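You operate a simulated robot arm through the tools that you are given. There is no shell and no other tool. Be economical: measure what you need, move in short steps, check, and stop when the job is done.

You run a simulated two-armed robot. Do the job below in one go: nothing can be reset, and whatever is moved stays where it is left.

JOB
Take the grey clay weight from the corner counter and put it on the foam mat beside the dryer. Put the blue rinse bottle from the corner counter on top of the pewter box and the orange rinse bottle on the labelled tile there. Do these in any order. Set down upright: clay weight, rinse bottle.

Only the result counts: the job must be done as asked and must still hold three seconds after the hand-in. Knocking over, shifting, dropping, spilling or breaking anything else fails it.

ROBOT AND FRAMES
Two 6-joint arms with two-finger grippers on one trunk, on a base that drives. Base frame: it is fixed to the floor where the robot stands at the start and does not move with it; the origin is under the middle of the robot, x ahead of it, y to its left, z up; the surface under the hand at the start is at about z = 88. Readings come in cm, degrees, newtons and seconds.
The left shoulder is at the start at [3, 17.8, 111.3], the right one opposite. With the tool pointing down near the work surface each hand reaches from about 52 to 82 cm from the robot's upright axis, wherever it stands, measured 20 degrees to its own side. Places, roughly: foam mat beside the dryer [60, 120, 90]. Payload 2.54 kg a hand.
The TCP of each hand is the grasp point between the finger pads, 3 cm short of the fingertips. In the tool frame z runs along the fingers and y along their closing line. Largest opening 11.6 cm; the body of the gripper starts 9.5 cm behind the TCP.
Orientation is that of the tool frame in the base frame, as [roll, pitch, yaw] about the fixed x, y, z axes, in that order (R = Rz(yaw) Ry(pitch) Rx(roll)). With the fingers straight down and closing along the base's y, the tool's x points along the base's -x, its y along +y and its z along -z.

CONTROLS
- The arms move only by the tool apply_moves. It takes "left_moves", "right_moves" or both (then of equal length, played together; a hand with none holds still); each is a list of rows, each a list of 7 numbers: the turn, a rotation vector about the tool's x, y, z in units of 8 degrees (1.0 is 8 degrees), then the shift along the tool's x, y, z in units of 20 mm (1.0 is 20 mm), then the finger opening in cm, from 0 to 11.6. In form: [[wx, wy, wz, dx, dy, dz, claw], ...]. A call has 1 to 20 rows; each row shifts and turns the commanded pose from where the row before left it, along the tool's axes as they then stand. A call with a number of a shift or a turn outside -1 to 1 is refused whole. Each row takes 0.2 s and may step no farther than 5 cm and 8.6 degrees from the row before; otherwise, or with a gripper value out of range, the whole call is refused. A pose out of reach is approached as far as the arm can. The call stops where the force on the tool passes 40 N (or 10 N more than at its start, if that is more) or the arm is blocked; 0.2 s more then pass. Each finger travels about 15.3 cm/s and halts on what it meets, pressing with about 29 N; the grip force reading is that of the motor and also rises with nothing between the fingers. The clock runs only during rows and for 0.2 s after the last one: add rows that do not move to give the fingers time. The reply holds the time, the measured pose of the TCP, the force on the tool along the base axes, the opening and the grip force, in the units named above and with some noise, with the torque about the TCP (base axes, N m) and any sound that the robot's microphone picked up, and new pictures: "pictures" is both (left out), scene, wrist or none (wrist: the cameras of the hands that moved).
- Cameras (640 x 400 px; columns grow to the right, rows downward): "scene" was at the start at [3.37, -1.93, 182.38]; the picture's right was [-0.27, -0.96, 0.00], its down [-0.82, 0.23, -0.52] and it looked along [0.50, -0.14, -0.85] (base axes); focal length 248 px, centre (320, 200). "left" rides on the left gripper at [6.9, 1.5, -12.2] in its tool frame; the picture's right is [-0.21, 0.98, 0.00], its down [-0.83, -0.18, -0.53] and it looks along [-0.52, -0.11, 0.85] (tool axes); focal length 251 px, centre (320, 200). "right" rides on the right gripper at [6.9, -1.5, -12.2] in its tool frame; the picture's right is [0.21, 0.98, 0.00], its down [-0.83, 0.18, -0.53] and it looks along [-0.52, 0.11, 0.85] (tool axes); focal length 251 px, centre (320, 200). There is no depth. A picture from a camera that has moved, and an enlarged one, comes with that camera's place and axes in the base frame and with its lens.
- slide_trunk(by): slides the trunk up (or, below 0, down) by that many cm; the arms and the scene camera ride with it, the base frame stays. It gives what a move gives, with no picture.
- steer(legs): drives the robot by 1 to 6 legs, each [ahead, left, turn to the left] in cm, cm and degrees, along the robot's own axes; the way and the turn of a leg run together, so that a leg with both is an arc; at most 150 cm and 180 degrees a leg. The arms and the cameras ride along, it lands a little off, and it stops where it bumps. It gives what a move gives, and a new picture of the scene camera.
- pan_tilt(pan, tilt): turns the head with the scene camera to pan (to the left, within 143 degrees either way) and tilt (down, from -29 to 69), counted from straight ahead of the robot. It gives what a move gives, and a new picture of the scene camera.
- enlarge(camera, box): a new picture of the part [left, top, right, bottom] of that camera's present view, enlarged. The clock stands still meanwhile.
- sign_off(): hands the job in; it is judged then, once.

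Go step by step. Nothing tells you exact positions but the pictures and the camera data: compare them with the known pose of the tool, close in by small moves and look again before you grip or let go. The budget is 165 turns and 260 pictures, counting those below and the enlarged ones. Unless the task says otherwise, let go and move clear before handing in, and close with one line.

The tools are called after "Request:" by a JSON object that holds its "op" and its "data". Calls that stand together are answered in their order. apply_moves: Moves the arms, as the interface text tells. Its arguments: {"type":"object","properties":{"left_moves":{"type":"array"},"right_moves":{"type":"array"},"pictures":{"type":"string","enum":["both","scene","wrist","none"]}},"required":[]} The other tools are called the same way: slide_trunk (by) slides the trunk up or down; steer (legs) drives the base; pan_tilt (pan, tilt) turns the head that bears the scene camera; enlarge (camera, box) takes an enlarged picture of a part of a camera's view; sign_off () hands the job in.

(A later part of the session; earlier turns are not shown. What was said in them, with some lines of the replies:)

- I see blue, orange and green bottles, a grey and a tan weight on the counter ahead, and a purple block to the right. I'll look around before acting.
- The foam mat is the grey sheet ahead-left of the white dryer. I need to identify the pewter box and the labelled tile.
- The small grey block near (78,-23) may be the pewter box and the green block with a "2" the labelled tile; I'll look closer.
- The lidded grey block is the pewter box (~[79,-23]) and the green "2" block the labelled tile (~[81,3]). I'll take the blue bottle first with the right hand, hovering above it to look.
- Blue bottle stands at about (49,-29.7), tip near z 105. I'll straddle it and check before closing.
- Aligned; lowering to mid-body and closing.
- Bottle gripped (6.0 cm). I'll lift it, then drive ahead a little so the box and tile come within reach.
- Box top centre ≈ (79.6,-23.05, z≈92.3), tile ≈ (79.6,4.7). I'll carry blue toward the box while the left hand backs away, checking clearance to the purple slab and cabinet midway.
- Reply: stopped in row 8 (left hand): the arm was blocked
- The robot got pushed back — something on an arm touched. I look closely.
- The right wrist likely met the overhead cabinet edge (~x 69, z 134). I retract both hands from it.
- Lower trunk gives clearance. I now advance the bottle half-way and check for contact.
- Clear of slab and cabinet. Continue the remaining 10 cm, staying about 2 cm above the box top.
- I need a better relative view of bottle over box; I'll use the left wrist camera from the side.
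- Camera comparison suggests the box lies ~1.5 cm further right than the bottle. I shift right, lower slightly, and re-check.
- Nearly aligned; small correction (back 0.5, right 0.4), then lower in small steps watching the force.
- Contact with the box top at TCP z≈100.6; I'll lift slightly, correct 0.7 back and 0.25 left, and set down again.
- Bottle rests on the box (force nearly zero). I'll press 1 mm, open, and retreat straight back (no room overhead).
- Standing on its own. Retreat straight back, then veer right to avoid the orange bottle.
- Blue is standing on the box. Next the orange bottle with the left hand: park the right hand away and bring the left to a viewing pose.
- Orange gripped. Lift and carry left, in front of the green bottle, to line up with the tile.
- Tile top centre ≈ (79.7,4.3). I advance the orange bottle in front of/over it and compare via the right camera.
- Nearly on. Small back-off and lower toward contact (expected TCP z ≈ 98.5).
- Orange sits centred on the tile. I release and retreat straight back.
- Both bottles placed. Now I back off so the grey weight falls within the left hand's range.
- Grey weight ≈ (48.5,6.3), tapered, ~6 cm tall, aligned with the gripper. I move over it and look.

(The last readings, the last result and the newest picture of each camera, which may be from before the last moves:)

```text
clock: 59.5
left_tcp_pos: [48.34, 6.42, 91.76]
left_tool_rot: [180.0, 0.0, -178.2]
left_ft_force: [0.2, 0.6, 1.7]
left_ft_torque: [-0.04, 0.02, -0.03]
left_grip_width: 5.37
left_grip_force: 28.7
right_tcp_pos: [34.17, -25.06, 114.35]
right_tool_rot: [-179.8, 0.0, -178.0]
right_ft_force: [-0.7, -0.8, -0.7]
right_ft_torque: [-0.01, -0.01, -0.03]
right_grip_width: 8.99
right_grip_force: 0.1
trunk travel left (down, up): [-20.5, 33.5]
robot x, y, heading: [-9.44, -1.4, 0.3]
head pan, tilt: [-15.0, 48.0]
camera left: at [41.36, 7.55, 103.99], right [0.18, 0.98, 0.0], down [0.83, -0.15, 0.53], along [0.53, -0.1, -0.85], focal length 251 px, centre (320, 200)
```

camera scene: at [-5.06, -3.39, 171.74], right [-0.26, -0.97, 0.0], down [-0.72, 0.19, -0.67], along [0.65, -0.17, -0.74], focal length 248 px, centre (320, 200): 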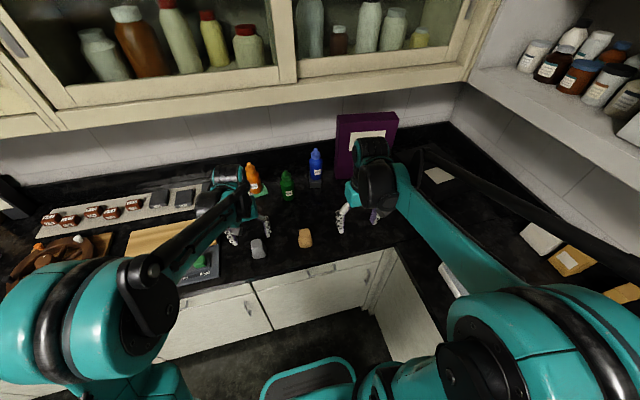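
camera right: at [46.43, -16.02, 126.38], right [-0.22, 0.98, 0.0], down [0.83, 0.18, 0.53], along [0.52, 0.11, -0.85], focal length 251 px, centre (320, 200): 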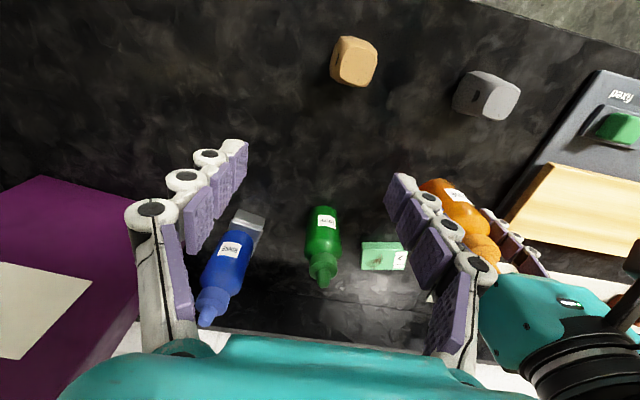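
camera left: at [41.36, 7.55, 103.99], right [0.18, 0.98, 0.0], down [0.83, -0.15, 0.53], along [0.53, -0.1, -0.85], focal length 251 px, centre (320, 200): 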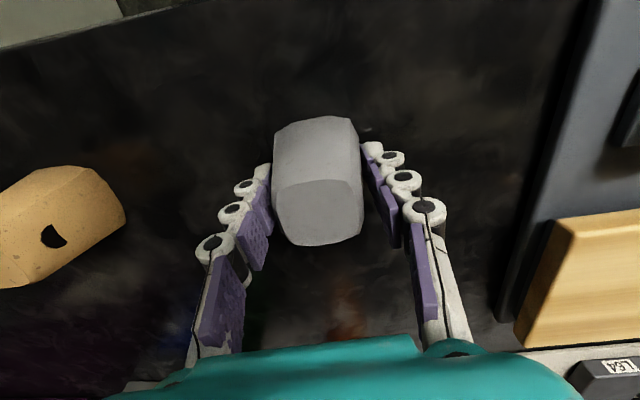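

Request:
{"op": "apply_moves", "data": {"left_moves": [[0, 0, 0, 0, 0, -0.3, 2.5], [0, 0, 0, 0, 0, -0.5, 2.5], [0, 0, 0, 0, 0, -0.7, 2.5], [0, 0, 0, 0, 0, -1, 2.5], [0, 0, 0, 0, 0, -1, 2.5], [0, 0, 0, 0, 0, -1, 2.5], [0, 0, 0, 0, 0, -1, 2.5], [0, 0, 0, 0, 0, -1, 2.5], [0, 0, 0, 0, 0, 0, 2.5]], "pictures": "wrist"}}

```text
clock: 61.5
left_tcp_pos: [48.4, 6.44, 104.7]
left_tool_rot: [-180.0, 0.0, -178.1]
left_ft_force: [-0.2, -0.1, -2.7]
left_ft_torque: [-0.02, 0.01, 0.0]
left_grip_width: 4.3
left_grip_force: 29.1
right_tcp_pos: [34.28, -25.06, 114.23]
right_tool_rot: [-179.9, 0.0, -178.1]
right_ft_force: [-0.3, -0.1, 0.6]
right_ft_torque: [0.0, 0.01, -0.02]
right_grip_width: 9.0
right_grip_force: 0.1
trunk travel left (down, up): [-20.5, 33.5]
robot x, y, heading: [-9.45, -1.27, -0.0]
head pan, tilt: [-15.0, 48.0]
camera left: at [41.39, 7.59, 117.03], right [0.18, 0.98, 0.0], down [0.83, -0.15, 0.53], along [0.53, -0.1, -0.85], focal length 251 px, centre (320, 200)
```

left: 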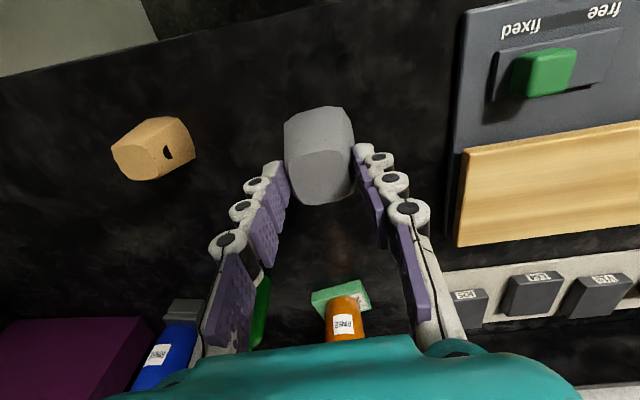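

The weight slid somewhat in the grip (5.4→4.3 cm). I check whether it is stable now.

Request:
{"op": "apply_moves", "data": {"left_moves": [[0, 0, 0, 0, 0, 0, 2.5], [0, 0, 0, 0, 0, 0, 2.5], [0, 0, 0, 0, 0, 0, 2.5], [0, 0, 0, 0, 0, 0, 2.5]], "pictures": "none"}}

Request:
{"op": "enlarge", "data": {"camera": "scene", "box": [200, 180, 320, 280]}}

Request:
{"op": "enlarge", "data": {"camera": "left", "box": [230, 80, 430, 230]}}

```text
clock: 62.5
left_tcp_pos: [48.36, 6.28, 104.88]
left_tool_rot: [180.0, -0.1, -178.1]
left_ft_force: [-0.5, 0.3, -1.7]
left_ft_torque: [0.01, -0.02, 0.0]
left_grip_width: 4.32
left_grip_force: 28.8
right_tcp_pos: [34.19, -25.07, 114.39]
right_tool_rot: [-179.9, 0.0, -178.1]
right_ft_force: [0.0, -0.1, 0.2]
right_ft_torque: [0.03, 0.02, 0.03]
right_grip_width: 9.0
right_grip_force: 0.0
trunk travel left (down, up): [-20.5, 33.5]
robot x, y, heading: [-9.2, -1.6, -0.1]
head pan, tilt: [-15.0, 48.0]
```

```text
4.00 times, centred on (260, 230) of scene
camera zoom: at [-4.85, -3.39, 171.73], right [-0.26, -0.97, 0.0], down [-0.72, 0.19, -0.67], along [0.65, -0.17, -0.74], focal length 990 px, centre (560, 80)
```

zoom: 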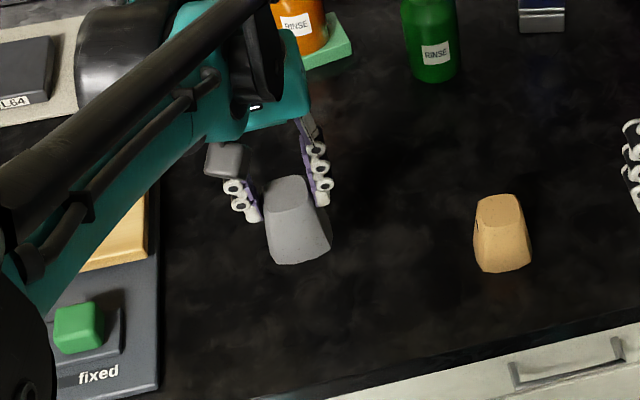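

```text
2.67 times, centred on (330, 155) of left
camera zoom: at [41.37, 7.59, 117.02], right [0.18, 0.98, 0.0], down [0.83, -0.15, 0.53], along [0.53, -0.1, -0.85], focal length 670 px, centre (293, 320)
```

zoom: 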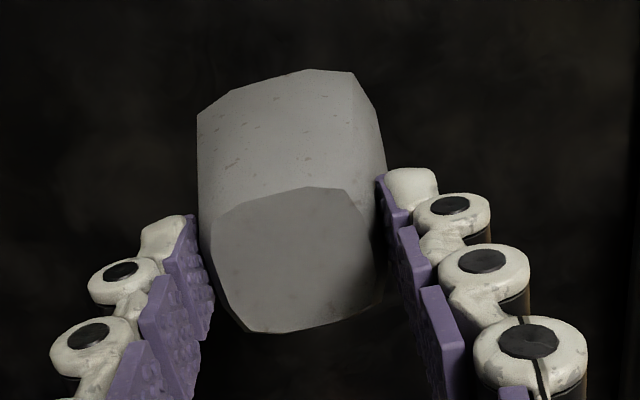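

It is stable but held only near its top, so I'll set it back on the counter and regrip better aligned.

Request:
{"op": "apply_moves", "data": {"left_moves": [[0, 0, 0, 0, 0, 0.7, 2.5], [0, 0, 0, 0, 0, 0.7, 2.5], [0, 0, 0, 0, 0, 0.7, 2.5], [0, 0, 0, 0, 0, 0.7, 2.5], [0, 0, 0, 0, 0, 0.7, 2.5], [0, 0, 0, 0, 0, 0.4, 2.5], [0, 0, 0, 0, 0, 0.2, 2.5], [0, 0, 0, 0, 0, 0.2, 2.5], [0, 0, 0, 0, 0, 0.15, 2.5], [0, 0, 0, 0, 0, 0.15, 2.5], [0, 0, 0, 0, 0, 0.15, 2.5], [0, 0, 0, 0, 0, 0, 2.5]], "pictures": "wrist"}}

```text
clock: 65.1
left_tcp_pos: [48.08, 6.22, 95.44]
left_tool_rot: [180.0, 0.1, -178.1]
left_ft_force: [-1.4, 0.2, 26.3]
left_ft_torque: [-0.01, 0.07, 0.15]
left_grip_width: 4.52
left_grip_force: 28.9
right_tcp_pos: [34.16, -25.09, 114.4]
right_tool_rot: [-179.9, 0.2, -177.9]
right_ft_force: [-0.5, -0.7, -0.1]
right_ft_torque: [0.01, 0.01, 0.01]
right_grip_width: 9.0
right_grip_force: 0.0
trunk travel left (down, up): [-20.5, 33.5]
robot x, y, heading: [-9.19, -1.02, -0.1]
head pan, tilt: [-15.0, 48.0]
camera left: at [41.14, 7.51, 107.62], right [0.18, 0.98, 0.0], down [0.83, -0.15, 0.54], along [0.53, -0.1, -0.84], focal length 251 px, centre (320, 200)
```

left: 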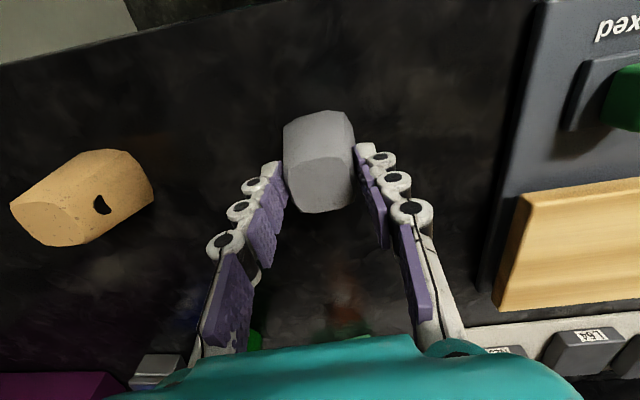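

Request:
{"op": "apply_moves", "data": {"left_moves": [[0, 0, 0, 0, 0, -0.08, 2.5], [0, 0, 0, 0, 0, 0, 6], [0, 0, 0, 0, 0, 0, 9], [0, 0, 0, 0, 0, 0, 10.5], [0, 0, 0, 0, 0, -1, 10.5], [0, 0, 0, 0, 0, -1, 10.5], [0, 0, 0, 0, 0, -1, 10.5], [0, 0, 0, 0, 0, 0, 10.5]], "pictures": "none"}}

Request:
{"op": "enlarge", "data": {"camera": "left", "box": [230, 60, 430, 200]}}

Request:
{"op": "enlarge", "data": {"camera": "scene", "box": [220, 210, 320, 280]}}

```text
clock: 66.9
left_tcp_pos: [48.4, 6.33, 101.36]
left_tool_rot: [180.0, 0.0, -178.2]
left_ft_force: [0.4, 0.2, -0.3]
left_ft_torque: [0.0, 0.02, 0.02]
left_grip_width: 10.49
left_grip_force: 0.0
right_tcp_pos: [34.31, -25.03, 114.23]
right_tool_rot: [-179.9, -0.1, -178.0]
right_ft_force: [-0.5, 0.4, -0.6]
right_ft_torque: [-0.01, -0.02, -0.01]
right_grip_width: 9.0
right_grip_force: 0.1
trunk travel left (down, up): [-20.5, 33.5]
robot x, y, heading: [-9.62, -1.34, -0.0]
head pan, tilt: [-15.0, 48.0]
```

```text
2.86 times, centred on (330, 130) of left
camera zoom: at [41.38, 7.59, 113.63], right [0.18, 0.98, 0.0], down [0.83, -0.15, 0.53], along [0.53, -0.1, -0.85], focal length 718 px, centre (291, 400)
```

zoom: 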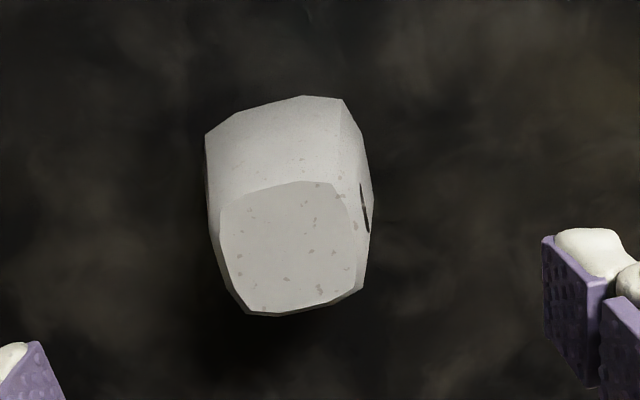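

```text
5.71 times, centred on (270, 245) of scene
camera zoom: at [-4.82, -3.4, 171.72], right [-0.26, -0.97, 0.0], down [-0.72, 0.19, -0.67], along [0.65, -0.17, -0.74], focal length 1415 px, centre (606, -57)
```

zoom: 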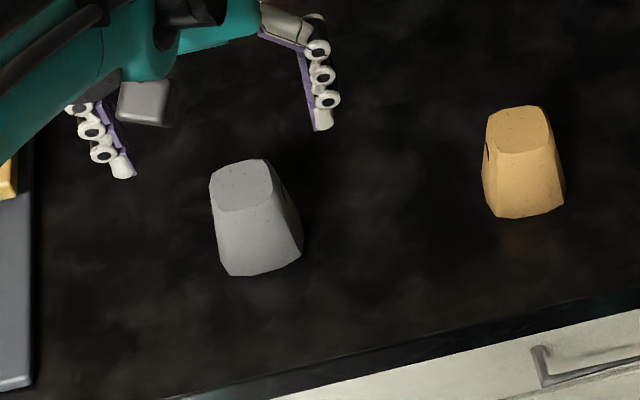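

The weight is turned about 10° relative to the gripper, which explains the poor grip. I rotate to match, descend, and close.

Request:
{"op": "apply_moves", "data": {"left_moves": [[0, 0, -0.6, 0, 0, 0, 10.5], [0, 0, -0.55, 0, 0, 0, 10.5], [0, 0, 0, -0.1, 0, 0.8, 10.5], [0, 0, 0, 0, 0, 1, 10.5], [0, 0, 0, 0, 0, 1, 10.5], [0, 0, 0, 0, 0, 1, 10.5], [0, 0, 0, 0, 0, 0.7, 10.5], [0, 0, 0, 0, 0, 0.35, 10.5], [0, 0, 0, 0, 0, 0, 10.5]], "pictures": "wrist"}}

```text
clock: 68.9
left_tcp_pos: [48.4, 6.28, 91.65]
left_tool_rot: [179.9, 0.1, -168.9]
left_ft_force: [0.1, -0.5, 0.6]
left_ft_torque: [0.04, 0.02, 0.0]
left_grip_width: 10.48
left_grip_force: 0.2
right_tcp_pos: [34.25, -24.97, 114.47]
right_tool_rot: [-179.9, 0.1, -178.0]
right_ft_force: [0.3, -0.2, -0.1]
right_ft_torque: [0.0, 0.02, -0.02]
right_grip_width: 9.03
right_grip_force: 0.0
trunk travel left (down, up): [-20.5, 33.5]
robot x, y, heading: [-9.34, -1.26, 0.1]
head pan, tilt: [-15.0, 48.0]
camera left: at [41.39, 6.42, 103.94], right [0.02, 1.0, 0.0], down [0.85, -0.02, 0.53], along [0.53, -0.01, -0.85], focal length 251 px, centre (320, 200)
```

left: 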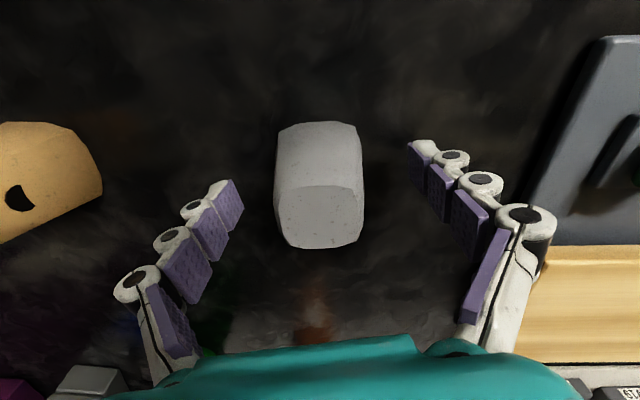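

Now it appears the earlier angle was right (the corners are chamfered). I turn back, grip, and lift very slowly, watching the width.

Request:
{"op": "apply_moves", "data": {"left_moves": [[0, 0, 0.6, 0, 0, 0, 10.5], [0, 0, 0.5, 0.05, 0, 0, 10.5], [0, 0, 0, 0, 0, 0.1, 8], [0, 0, 0, 0, 0, 0, 6], [0, 0, 0, 0, 0, 0, 4], [0, 0, 0, 0, 0, 0, 0], [0, 0, 0, 0, 0, 0, 0], [0, 0, 0, 0, 0, 0, 0], [0, 0, 0, 0, 0, -0.1, 0], [0, 0, 0, 0, 0, -0.1, 0], [0, 0, 0, 0, 0, -0.1, 0], [0, 0, 0, 0, 0, -0.1, 0], [0, 0, 0, 0, 0, 0, 0]], "pictures": "wrist"}}

```text
clock: 71.7
left_tcp_pos: [48.4, 6.4, 92.35]
left_tool_rot: [180.0, 0.1, -177.7]
left_ft_force: [-0.3, 0.0, -2.2]
left_ft_torque: [-0.02, 0.01, 0.01]
left_grip_width: 5.43
left_grip_force: 29.5
right_tcp_pos: [34.43, -25.08, 114.35]
right_tool_rot: [-179.9, 0.1, -178.0]
right_ft_force: [0.5, 0.3, -0.9]
right_ft_torque: [0.0, 0.01, 0.0]
right_grip_width: 9.03
right_grip_force: 0.1
trunk travel left (down, up): [-20.5, 33.5]
robot x, y, heading: [-9.31, -1.03, 0.1]
head pan, tilt: [-15.0, 48.0]
camera left: at [41.41, 7.53, 104.55], right [0.17, 0.98, 0.0], down [0.83, -0.15, 0.53], along [0.53, -0.09, -0.85], focal length 251 px, centre (320, 200)
```

left: 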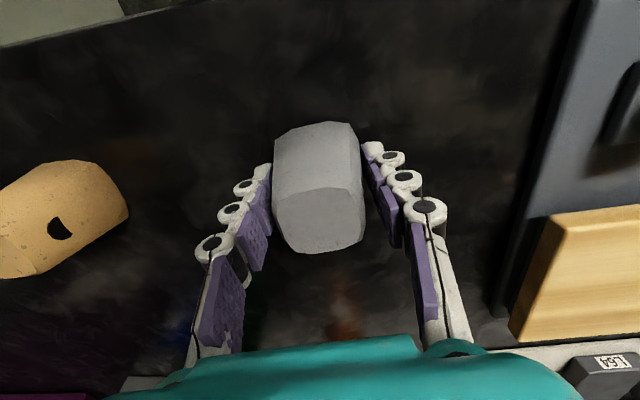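

Request:
{"op": "apply_moves", "data": {"left_moves": [[0, 0, 0, 0, 0, 0, 0], [0, 0, 0, 0, 0, 0, 0], [0, 0, 0, 0, 0, 0, 0], [0, 0, 0, 0, 0, -0.15, 0], [0, 0, 0, 0, 0, -0.15, 0], [0, 0, 0, 0, 0, -0.15, 0], [0, 0, 0, 0, 0, -0.15, 0], [0, 0, 0, 0, 0, -0.15, 0], [0, 0, 0, 0, 0, 0, 0]], "pictures": "none"}}

```text
clock: 73.7
left_tcp_pos: [48.33, 6.42, 93.85]
left_tool_rot: [180.0, -0.1, -177.7]
left_ft_force: [0.3, -0.3, -1.9]
left_ft_torque: [-0.02, -0.03, -0.02]
left_grip_width: 5.41
left_grip_force: 29.4
right_tcp_pos: [34.21, -25.06, 114.38]
right_tool_rot: [-179.8, 0.1, -178.0]
right_ft_force: [0.7, -0.5, 0.6]
right_ft_torque: [0.02, -0.01, 0.01]
right_grip_width: 8.99
right_grip_force: 0.0
trunk travel left (down, up): [-20.5, 33.5]
robot x, y, heading: [-9.19, -1.05, 0.1]
head pan, tilt: [-15.0, 48.0]
```

Request:
{"op": "apply_moves", "data": {"left_moves": [[0, 0, 0, 0, 0, -0.2, 0], [0, 0, 0, 0, 0, -0.3, 0], [0, 0, 0, 0, 0, -0.3, 0], [0, 0, 0, 0, 0, -0.3, 0], [0, 0, 0, 0, 0, -0.3, 0], [0, 0, 0, 0, 0, -0.3, 0], [0, 0, 0, 0, 0, -0.3, 0], [0, 0, 0, 0, 0, -0.3, 0], [0, 0, 0, 0, 0, -0.3, 0], [0, 0, 0, 0, 0, -0.2, 0], [0, 0, 0, 0, 0, 0, 0]], "pictures": "none"}}

```text
clock: 76.1
left_tcp_pos: [48.46, 6.42, 99.38]
left_tool_rot: [179.9, 0.0, -177.7]
left_ft_force: [0.0, 0.5, -2.2]
left_ft_torque: [-0.02, 0.01, 0.0]
left_grip_width: 5.4
left_grip_force: 29.5
right_tcp_pos: [34.2, -25.12, 114.26]
right_tool_rot: [-179.9, 0.0, -178.0]
right_ft_force: [0.1, 0.4, 0.6]
right_ft_torque: [-0.02, 0.0, -0.01]
right_grip_width: 8.99
right_grip_force: 0.1
trunk travel left (down, up): [-20.5, 33.5]
robot x, y, heading: [-9.55, -1.64, -0.2]
head pan, tilt: [-15.0, 48.0]
```

Slow lift holds at 5.4 cm. I keep lifting slowly to transport height.

Request:
{"op": "apply_moves", "data": {"left_moves": [[0, 0, 0, 0, 0, -0.15, 0], [0, 0, 0, 0, 0, -0.3, 0], [0, 0, 0, 0, 0, -0.35, 0], [0, 0, 0, 0, 0, -0.35, 0], [0, 0, 0, 0, 0, -0.35, 0], [0, 0, 0, 0, 0, -0.35, 0], [0, 0, 0, 0, 0, -0.35, 0], [0, 0, 0, 0, 0, -0.35, 0], [0, 0, 0, 0, 0, -0.35, 0], [0, 0, 0, 0, 0, -0.35, 0], [0, 0, 0, 0, 0, -0.35, 0], [0, 0, 0, 0, 0, -0.35, 0], [0, 0, 0, 0, 0, -0.35, 0], [0, 0, 0, 0, 0, -0.35, 0], [0, 0, 0, 0, 0, -0.35, 0], [0, 0, 0, 0, 0, -0.35, 0], [0, 0, 0, 0, 0, -0.35, 0], [0, 0, 0, 0, 0, -0.35, 0], [0, 0, 0, 0, 0, -0.2, 0], [0, 0, 0, 0, 0, 0, 0]], "pictures": "wrist"}}

Request:
{"op": "pan_tilt", "data": {"pan": 55, "tilt": 42}}

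```text
clock: 80.3
left_tcp_pos: [48.48, 6.32, 111.94]
left_tool_rot: [-180.0, 0.0, -177.7]
left_ft_force: [0.1, -0.3, -2.5]
left_ft_torque: [0.03, -0.04, 0.03]
left_grip_width: 5.41
left_grip_force: 28.9
right_tcp_pos: [34.18, -25.13, 114.3]
right_tool_rot: [-179.9, -0.1, -178.0]
right_ft_force: [-0.6, 0.3, 0.0]
right_ft_torque: [0.0, 0.0, 0.02]
right_grip_width: 9.01
right_grip_force: 0.1
trunk travel left (down, up): [-20.5, 33.5]
robot x, y, heading: [-9.31, -1.17, 0.2]
head pan, tilt: [-15.0, 48.0]
camera left: at [41.44, 7.55, 124.17], right [0.17, 0.98, 0.0], down [0.83, -0.15, 0.53], along [0.53, -0.09, -0.85], focal length 251 px, centre (320, 200)
```

left: 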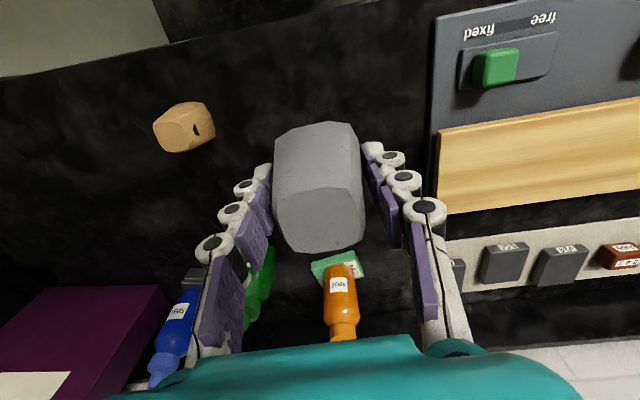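

```text
clock: 81.7
left_tcp_pos: [48.46, 6.4, 111.93]
left_tool_rot: [-180.0, 0.0, -177.7]
left_ft_force: [-0.2, 0.0, -2.8]
left_ft_torque: [0.0, -0.01, -0.01]
left_grip_width: 5.42
left_grip_force: 28.7
right_tcp_pos: [34.2, -25.01, 114.31]
right_tool_rot: [-179.9, 0.1, -177.9]
right_ft_force: [0.1, -0.8, -0.7]
right_ft_torque: [0.03, 0.01, 0.03]
right_grip_width: 8.99
right_grip_force: 0.0
trunk travel left (down, up): [-20.5, 33.5]
robot x, y, heading: [-8.99, -1.38, -0.3]
head pan, tilt: [55.0, 42.0]
camera scene: at [-7.65, 5.49, 172.58], right [0.82, -0.57, 0.0], down [-0.38, -0.55, -0.74], along [0.43, 0.61, -0.67], focal length 248 px, centre (320, 200)
```

scene: 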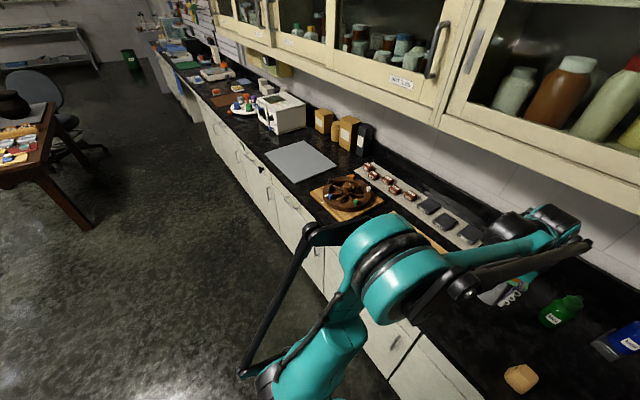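

Stable; the path left over the counter is low. I drive left, first a short test leg.

Request:
{"op": "steer", "data": {"legs": [[0, 12, 0]]}}

```text
clock: 83.0
left_tcp_pos: [48.42, 18.35, 111.86]
left_tool_rot: [-179.8, 0.0, -177.8]
left_ft_force: [-0.3, 0.3, -2.0]
left_ft_torque: [-0.03, 0.0, 0.02]
left_grip_width: 5.39
left_grip_force: 28.8
right_tcp_pos: [34.21, -13.03, 114.31]
right_tool_rot: [-179.8, 0.0, -178.0]
right_ft_force: [-0.2, 0.0, 0.2]
right_ft_torque: [-0.03, 0.02, -0.01]
right_grip_width: 8.99
right_grip_force: 0.0
trunk travel left (down, up): [-20.5, 33.5]
robot x, y, heading: [-9.36, 10.69, 0.1]
head pan, tilt: [55.0, 42.0]
camera scene: at [-7.65, 17.62, 172.57], right [0.82, -0.57, 0.0], down [-0.38, -0.55, -0.74], along [0.43, 0.61, -0.67], focal length 248 px, centre (320, 200)
```

scene: 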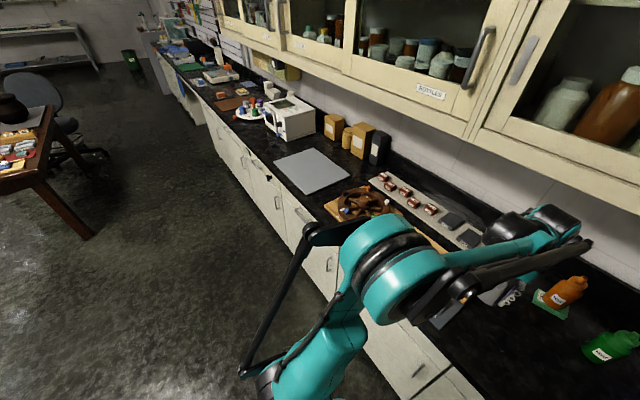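

Request:
{"op": "steer", "data": {"legs": [[0, 45, 0], [0, 42, 0]]}}

Request:
{"op": "pan_tilt", "data": {"pan": 25, "tilt": 50}}

Request:
{"op": "enlarge", "data": {"camera": "left", "box": [0, 0, 640, 400]}}

```text
clock: 87.8
left_tcp_pos: [48.78, 104.77, 112.11]
left_tool_rot: [-180.0, 0.0, -177.7]
left_ft_force: [0.3, 0.5, -2.9]
left_ft_torque: [-0.05, -0.03, -0.02]
left_grip_width: 5.38
left_grip_force: 29.3
right_tcp_pos: [34.27, 73.48, 114.27]
right_tool_rot: [-179.7, 0.0, -178.2]
right_ft_force: [0.5, 0.7, 0.4]
right_ft_torque: [-0.06, -0.01, -0.02]
right_grip_width: 9.02
right_grip_force: 0.0
trunk travel left (down, up): [-20.5, 33.5]
robot x, y, heading: [-8.97, 97.0, -0.4]
head pan, tilt: [55.0, 42.0]
camera scene: at [-7.45, 104.16, 172.58], right [0.82, -0.58, 0.0], down [-0.39, -0.55, -0.74], along [0.43, 0.61, -0.67], focal length 248 px, centre (320, 200)
```

scene: 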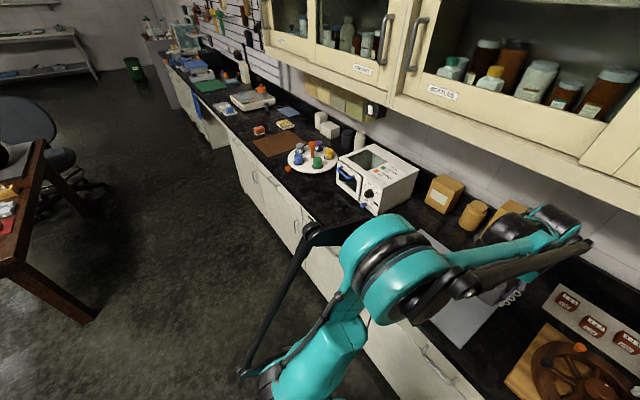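

```text
clock: 88.8
left_tcp_pos: [48.68, 104.71, 111.91]
left_tool_rot: [180.0, 0.0, -177.7]
left_ft_force: [-0.2, -0.3, -1.6]
left_ft_torque: [-0.03, 0.01, -0.03]
left_grip_width: 5.41
left_grip_force: 28.4
right_tcp_pos: [34.42, 73.4, 114.32]
right_tool_rot: [-179.9, 0.0, -178.1]
right_ft_force: [0.5, 0.1, -0.4]
right_ft_torque: [-0.01, -0.01, 0.0]
right_grip_width: 8.98
right_grip_force: 0.0
trunk travel left (down, up): [-20.5, 33.5]
robot x, y, heading: [-9.19, 97.21, -0.5]
head pan, tilt: [25.0, 50.0]
camera scene: at [-5.28, 100.48, 171.46], right [0.42, -0.91, 0.0], down [-0.7, -0.32, -0.64], along [0.58, 0.27, -0.77], focal length 248 px, centre (320, 200)
```

scene: 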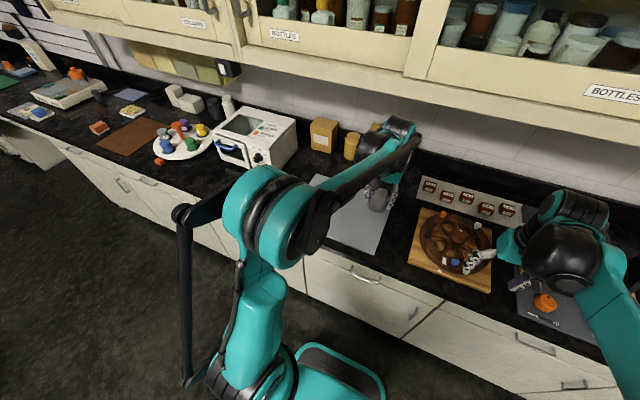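

```text
1.00 times, centred on (320, 200) of left (not enlarged: the box is as wide or as high as the picture)
camera zoom: at [41.66, 105.96, 124.15], right [0.18, 0.98, 0.0], down [0.83, -0.15, 0.53], along [0.53, -0.1, -0.85], focal length 251 px, centre (320, 200)
```

zoom: 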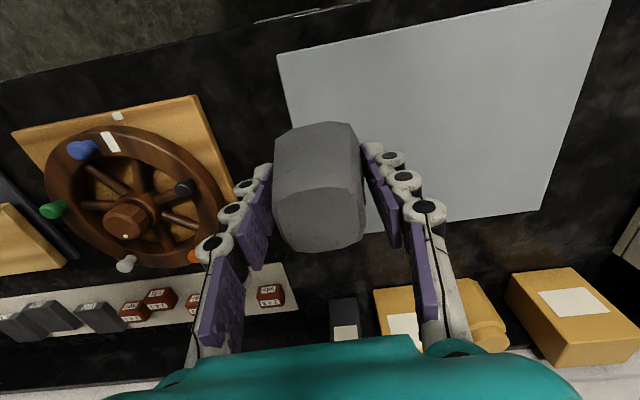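

Mat spans about x 42–73, y 100–139. I drive a bit more left and ahead so the hand is over its middle.

Request:
{"op": "steer", "data": {"legs": [[6, 13, 0]]}}

Request:
{"op": "enlarge", "data": {"camera": "left", "box": [0, 0, 640, 400]}}

```text
clock: 90.1
left_tcp_pos: [54.73, 117.79, 111.88]
left_tool_rot: [-179.9, 0.0, -177.8]
left_ft_force: [-0.3, 1.2, -2.5]
left_ft_torque: [-0.07, 0.04, 0.05]
left_grip_width: 5.4
left_grip_force: 28.4
right_tcp_pos: [40.56, 86.27, 114.25]
right_tool_rot: [-179.8, 0.0, -178.1]
right_ft_force: [-0.1, -0.2, -0.1]
right_ft_torque: [-0.07, 0.0, 0.02]
right_grip_width: 9.01
right_grip_force: 0.0
trunk travel left (down, up): [-20.5, 33.5]
robot x, y, heading: [-3.02, 110.29, -0.2]
head pan, tilt: [25.0, 50.0]
camera scene: at [0.86, 113.52, 171.45], right [0.42, -0.91, 0.0], down [-0.7, -0.32, -0.64], along [0.58, 0.27, -0.77], focal length 248 px, centre (320, 200)
```

scene: 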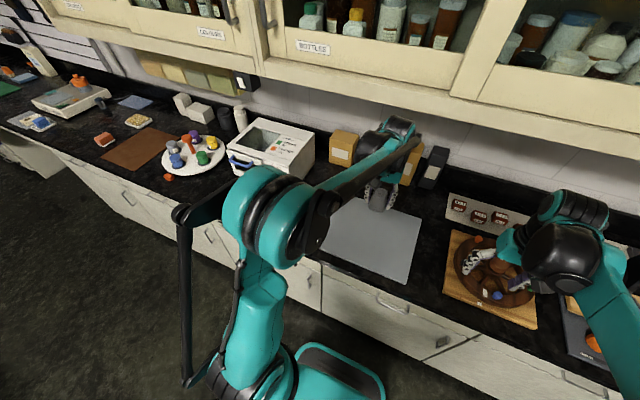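

```text
1.00 times, centred on (320, 200) of left (not enlarged: the box is as wide or as high as the picture)
camera zoom: at [47.77, 118.99, 124.12], right [0.18, 0.98, 0.0], down [0.83, -0.15, 0.53], along [0.53, -0.1, -0.85], focal length 251 px, centre (320, 200)
```

zoom: 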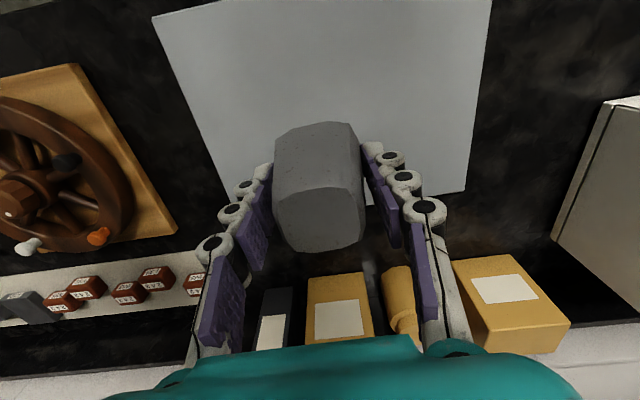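

The landing spot lies well inside the mat. I lower slowly.

Request:
{"op": "apply_moves", "data": {"left_moves": [[0, 0, 0, 0, 0, 0.2, 0], [0, 0, 0, 0, 0, 0.4, 0], [0, 0, 0, 0, 0, 0.4, 0], [0, 0, 0, 0, 0, 0.4, 0], [0, 0, 0, 0, 0, 0.4, 0], [0, 0, 0, 0, 0, 0.4, 0], [0, 0, 0, 0, 0, 0.4, 0], [0, 0, 0, 0, 0, 0.4, 0], [0, 0, 0, 0, 0, 0.4, 0], [0, 0, 0, 0, 0, 0.4, 0], [0, 0, 0, 0, 0, 0.4, 0], [0, 0, 0, 0, 0, 0.4, 0], [0, 0, 0, 0, 0, 0.4, 0], [0, 0, 0, 0, 0, 0.4, 0], [0, 0, 0, 0, 0, 0.4, 0], [0, 0, 0, 0, 0, 0.4, 0], [0, 0, 0, 0, 0, 0.4, 0], [0, 0, 0, 0, 0, 0.4, 0], [0, 0, 0, 0, 0, 0.3, 0], [0, 0, 0, 0, 0, 0.2, 0]], "pictures": "wrist"}}

```text
clock: 94.3
left_tcp_pos: [54.67, 117.67, 96.95]
left_tool_rot: [179.9, 0.0, -177.8]
left_ft_force: [0.4, 0.1, -2.2]
left_ft_torque: [-0.02, -0.01, 0.01]
left_grip_width: 5.4
left_grip_force: 28.8
right_tcp_pos: [40.45, 86.4, 114.32]
right_tool_rot: [-179.9, 0.1, -178.2]
right_ft_force: [-0.3, 0.2, 0.9]
right_ft_torque: [0.0, -0.03, 0.0]
right_grip_width: 8.97
right_grip_force: 0.1
trunk travel left (down, up): [-20.5, 33.5]
robot x, y, heading: [-3.23, 109.75, -0.2]
head pan, tilt: [25.0, 50.0]
camera left: at [47.72, 118.87, 109.14], right [0.18, 0.98, 0.0], down [0.83, -0.15, 0.53], along [0.53, -0.09, -0.85], focal length 251 px, centre (320, 200)
```

left: 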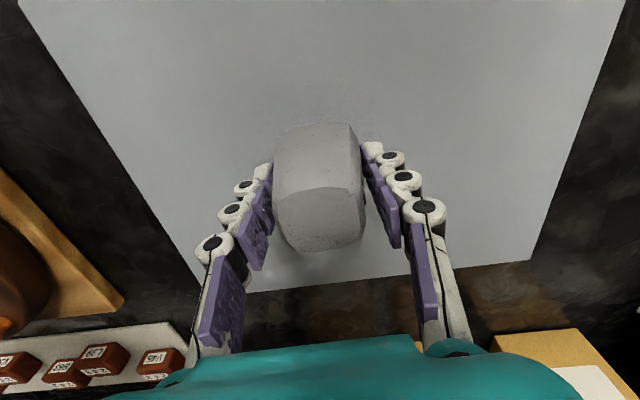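

Request:
{"op": "apply_moves", "data": {"left_moves": [[0, 0, 0, 0, 0, 0.2, 0], [0, 0, 0, 0, 0, 0.2, 0], [0, 0, 0, 0, 0, 0.2, 0], [0, 0, 0, 0, 0, 0.2, 0], [0, 0, 0, 0, 0, 0.2, 0], [0, 0, 0, 0, 0, 0.2, 0], [0, 0, 0, 0, 0, 0.1, 0], [0, 0, 0, 0, 0, 0.1, 0], [0, 0, 0, 0, 0, 0.1, 0], [0, 0, 0, 0, 0, 0, 0]], "pictures": "none"}}

```text
clock: 96.5
left_tcp_pos: [54.68, 117.73, 93.91]
left_tool_rot: [-179.9, 0.0, -177.8]
left_ft_force: [-0.6, -0.3, -1.1]
left_ft_torque: [-0.03, 0.02, -0.02]
left_grip_width: 5.4
left_grip_force: 28.9
right_tcp_pos: [40.42, 86.24, 114.22]
right_tool_rot: [-179.9, 0.0, -178.3]
right_ft_force: [-0.6, 0.3, 0.4]
right_ft_torque: [-0.02, -0.03, 0.02]
right_grip_width: 9.02
right_grip_force: 0.2
trunk travel left (down, up): [-20.5, 33.5]
robot x, y, heading: [-2.9, 110.26, -0.3]
head pan, tilt: [25.0, 50.0]
```

Request:
{"op": "apply_moves", "data": {"left_moves": [[0, 0, 0, 0, 0, 0.1, 0], [0, 0, 0, 0, 0, 0.1, 0], [0, 0, 0, 0, 0, 0.1, 0], [0, 0, 0, 0, 0, 0, 0]], "pictures": "none"}}

```text
clock: 97.5
left_tcp_pos: [54.68, 117.52, 93.23]
left_tool_rot: [179.9, 0.1, -177.8]
left_ft_force: [-0.7, 0.0, -2.1]
left_ft_torque: [0.04, -0.01, 0.0]
left_grip_width: 5.4
left_grip_force: 28.8
right_tcp_pos: [40.33, 86.24, 114.38]
right_tool_rot: [-179.9, 0.0, -178.2]
right_ft_force: [0.4, -0.3, 0.3]
right_ft_torque: [0.01, -0.02, 0.0]
right_grip_width: 8.98
right_grip_force: 0.1
trunk travel left (down, up): [-20.5, 33.5]
robot x, y, heading: [-3.25, 110.25, -0.3]
head pan, tilt: [25.0, 50.0]
```

Request:
{"op": "apply_moves", "data": {"left_moves": [[0, 0, 0, 0, 0, 0.1, 0], [0, 0, 0, 0, 0, 0.1, 0], [0, 0, 0, 0, 0, 0.1, 0], [0, 0, 0, 0, 0, 0, 0]], "pictures": "none"}}

```text
clock: 98.5
left_tcp_pos: [54.75, 117.67, 92.84]
left_tool_rot: [179.9, 0.0, -177.8]
left_ft_force: [5.6, 0.8, 18.5]
left_ft_torque: [-0.14, 0.18, 0.02]
left_grip_width: 5.43
left_grip_force: 29.2
right_tcp_pos: [40.4, 86.28, 114.34]
right_tool_rot: [-179.9, 0.2, -178.2]
right_ft_force: [-0.6, -0.5, 1.1]
right_ft_torque: [0.02, 0.0, 0.05]
right_grip_width: 9.01
right_grip_force: 0.1
trunk travel left (down, up): [-20.5, 33.5]
robot x, y, heading: [-3.06, 110.17, -0.2]
head pan, tilt: [25.0, 50.0]
```

Contact on the mat. I ease the pressure, open gently, and rise.

Request:
{"op": "apply_moves", "data": {"left_moves": [[0, 0, 0, 0, 0, -0.08, 0], [0, 0, 0, 0, 0, 0, 0], [0, 0, 0, 0, 0, 0, 6.5], [0, 0, 0, 0, 0, 0, 8.5], [0, 0, 0, 0, 0, 0, 10.5], [0, 0, 0, 0, 0, 0, 10.5], [0, 0, 0, 0, 0, -0.5, 10.5], [0, 0, 0, 0, 0, -1, 10.5], [0, 0, 0, 0, 0, -1, 10.5], [0, 0, 0, 0, 0, -1, 10.5], [0, 0, 0, 0, 0, -1, 10.5], [0, 0, 0, 0, 0, -1, 10.5], [0, 0, 0, 0, 0, -1, 10.5]], "pictures": "both"}}

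```text
clock: 101.3
left_tcp_pos: [54.64, 117.63, 105.95]
left_tool_rot: [180.0, 0.0, -177.8]
left_ft_force: [0.0, 0.3, 0.3]
left_ft_torque: [-0.04, -0.04, 0.02]
left_grip_width: 10.52
left_grip_force: 0.1
right_tcp_pos: [40.32, 86.25, 114.43]
right_tool_rot: [-179.9, 0.0, -178.2]
right_ft_force: [-0.4, 0.5, 0.2]
right_ft_torque: [-0.01, 0.01, -0.04]
right_grip_width: 8.99
right_grip_force: 0.1
trunk travel left (down, up): [-20.5, 33.5]
robot x, y, heading: [-3.48, 110.13, -0.3]
head pan, tilt: [25.0, 50.0]
camera scene: at [0.71, 113.35, 171.46], right [0.42, -0.91, 0.0], down [-0.7, -0.32, -0.64], along [0.58, 0.27, -0.77], focal length 248 px, centre (320, 200)
camera left: at [47.68, 118.86, 118.22], right [0.18, 0.98, 0.0], down [0.83, -0.15, 0.53], along [0.53, -0.09, -0.85], focal length 251 px, centre (320, 200)
```

scene: 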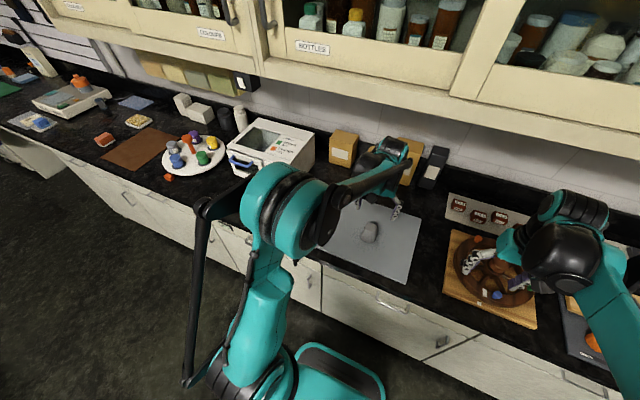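
left: 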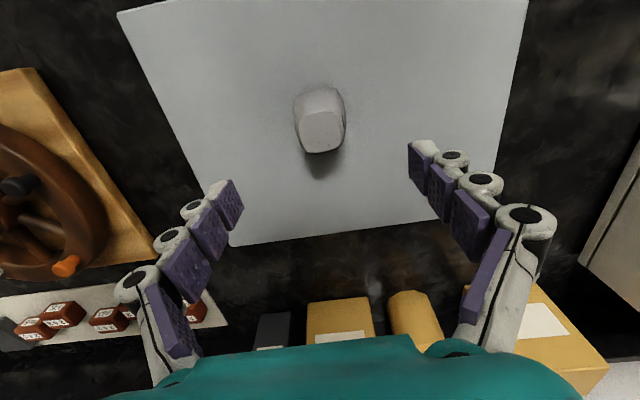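

The weight stands upright on the mat. I check the bottles once more from here.

Request:
{"op": "pan_tilt", "data": {"pan": -52, "tilt": 28}}

Request:
{"op": "enlarge", "data": {"camera": "scene", "box": [200, 110, 440, 270]}}

```text
clock: 102.8
left_tcp_pos: [54.64, 117.63, 105.88]
left_tool_rot: [-180.0, 0.1, -177.8]
left_ft_force: [0.6, -0.7, 0.3]
left_ft_torque: [-0.02, -0.03, -0.01]
left_grip_width: 10.51
left_grip_force: 0.1
right_tcp_pos: [40.39, 86.3, 114.32]
right_tool_rot: [-179.8, 0.1, -178.2]
right_ft_force: [-0.3, -0.6, 0.3]
right_ft_torque: [-0.01, 0.0, -0.05]
right_grip_width: 9.0
right_grip_force: 0.0
trunk travel left (down, up): [-20.5, 33.5]
robot x, y, heading: [-2.62, 109.88, -0.3]
head pan, tilt: [-52.0, 28.0]
camera scene: at [-0.63, 102.91, 174.72], right [-0.79, -0.61, 0.0], down [-0.29, 0.37, -0.88], along [0.54, -0.7, -0.47], focal length 248 px, centre (320, 200)
```

scene: 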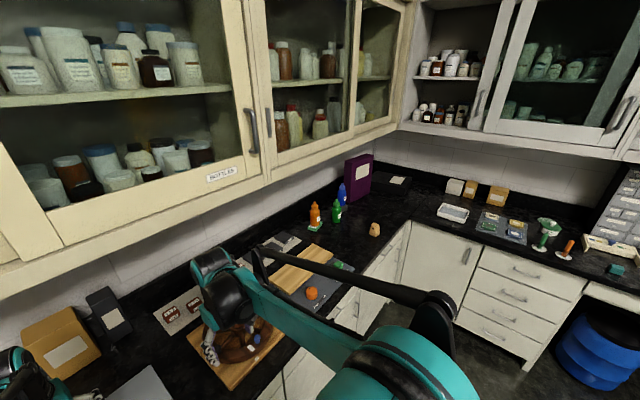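

```text
2.50 times, centred on (320, 190) of scene
camera zoom: at [-0.63, 102.91, 174.72], right [-0.79, -0.61, 0.0], down [-0.29, 0.37, -0.88], along [0.54, -0.7, -0.47], focal length 619 px, centre (320, 225)
```

zoom: 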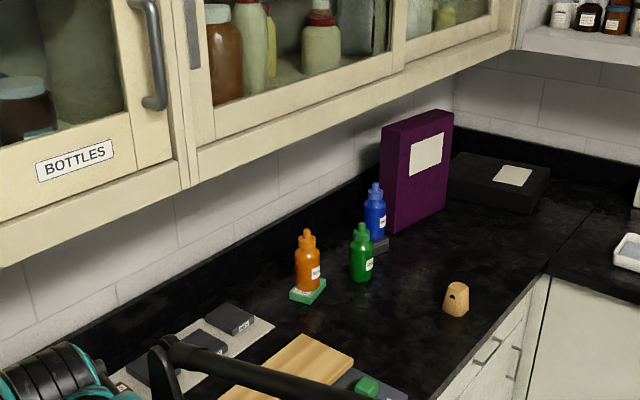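

Everything stands as asked and both hands are clear, so I hand in.

Request:
{"op": "sign_off", "data": {}}

```text
The job is handed in.
```

The job is handed in: the grey clay weight stands upright on the foam mat. The blue bottle stands on the pewter box and the orange one on the labelled green tile. While I was carrying the blue bottle, an arm touched something, probably the overhead cabinet, and pushed the robot back slightly. The last picture showed nothing shifted or knocked over.
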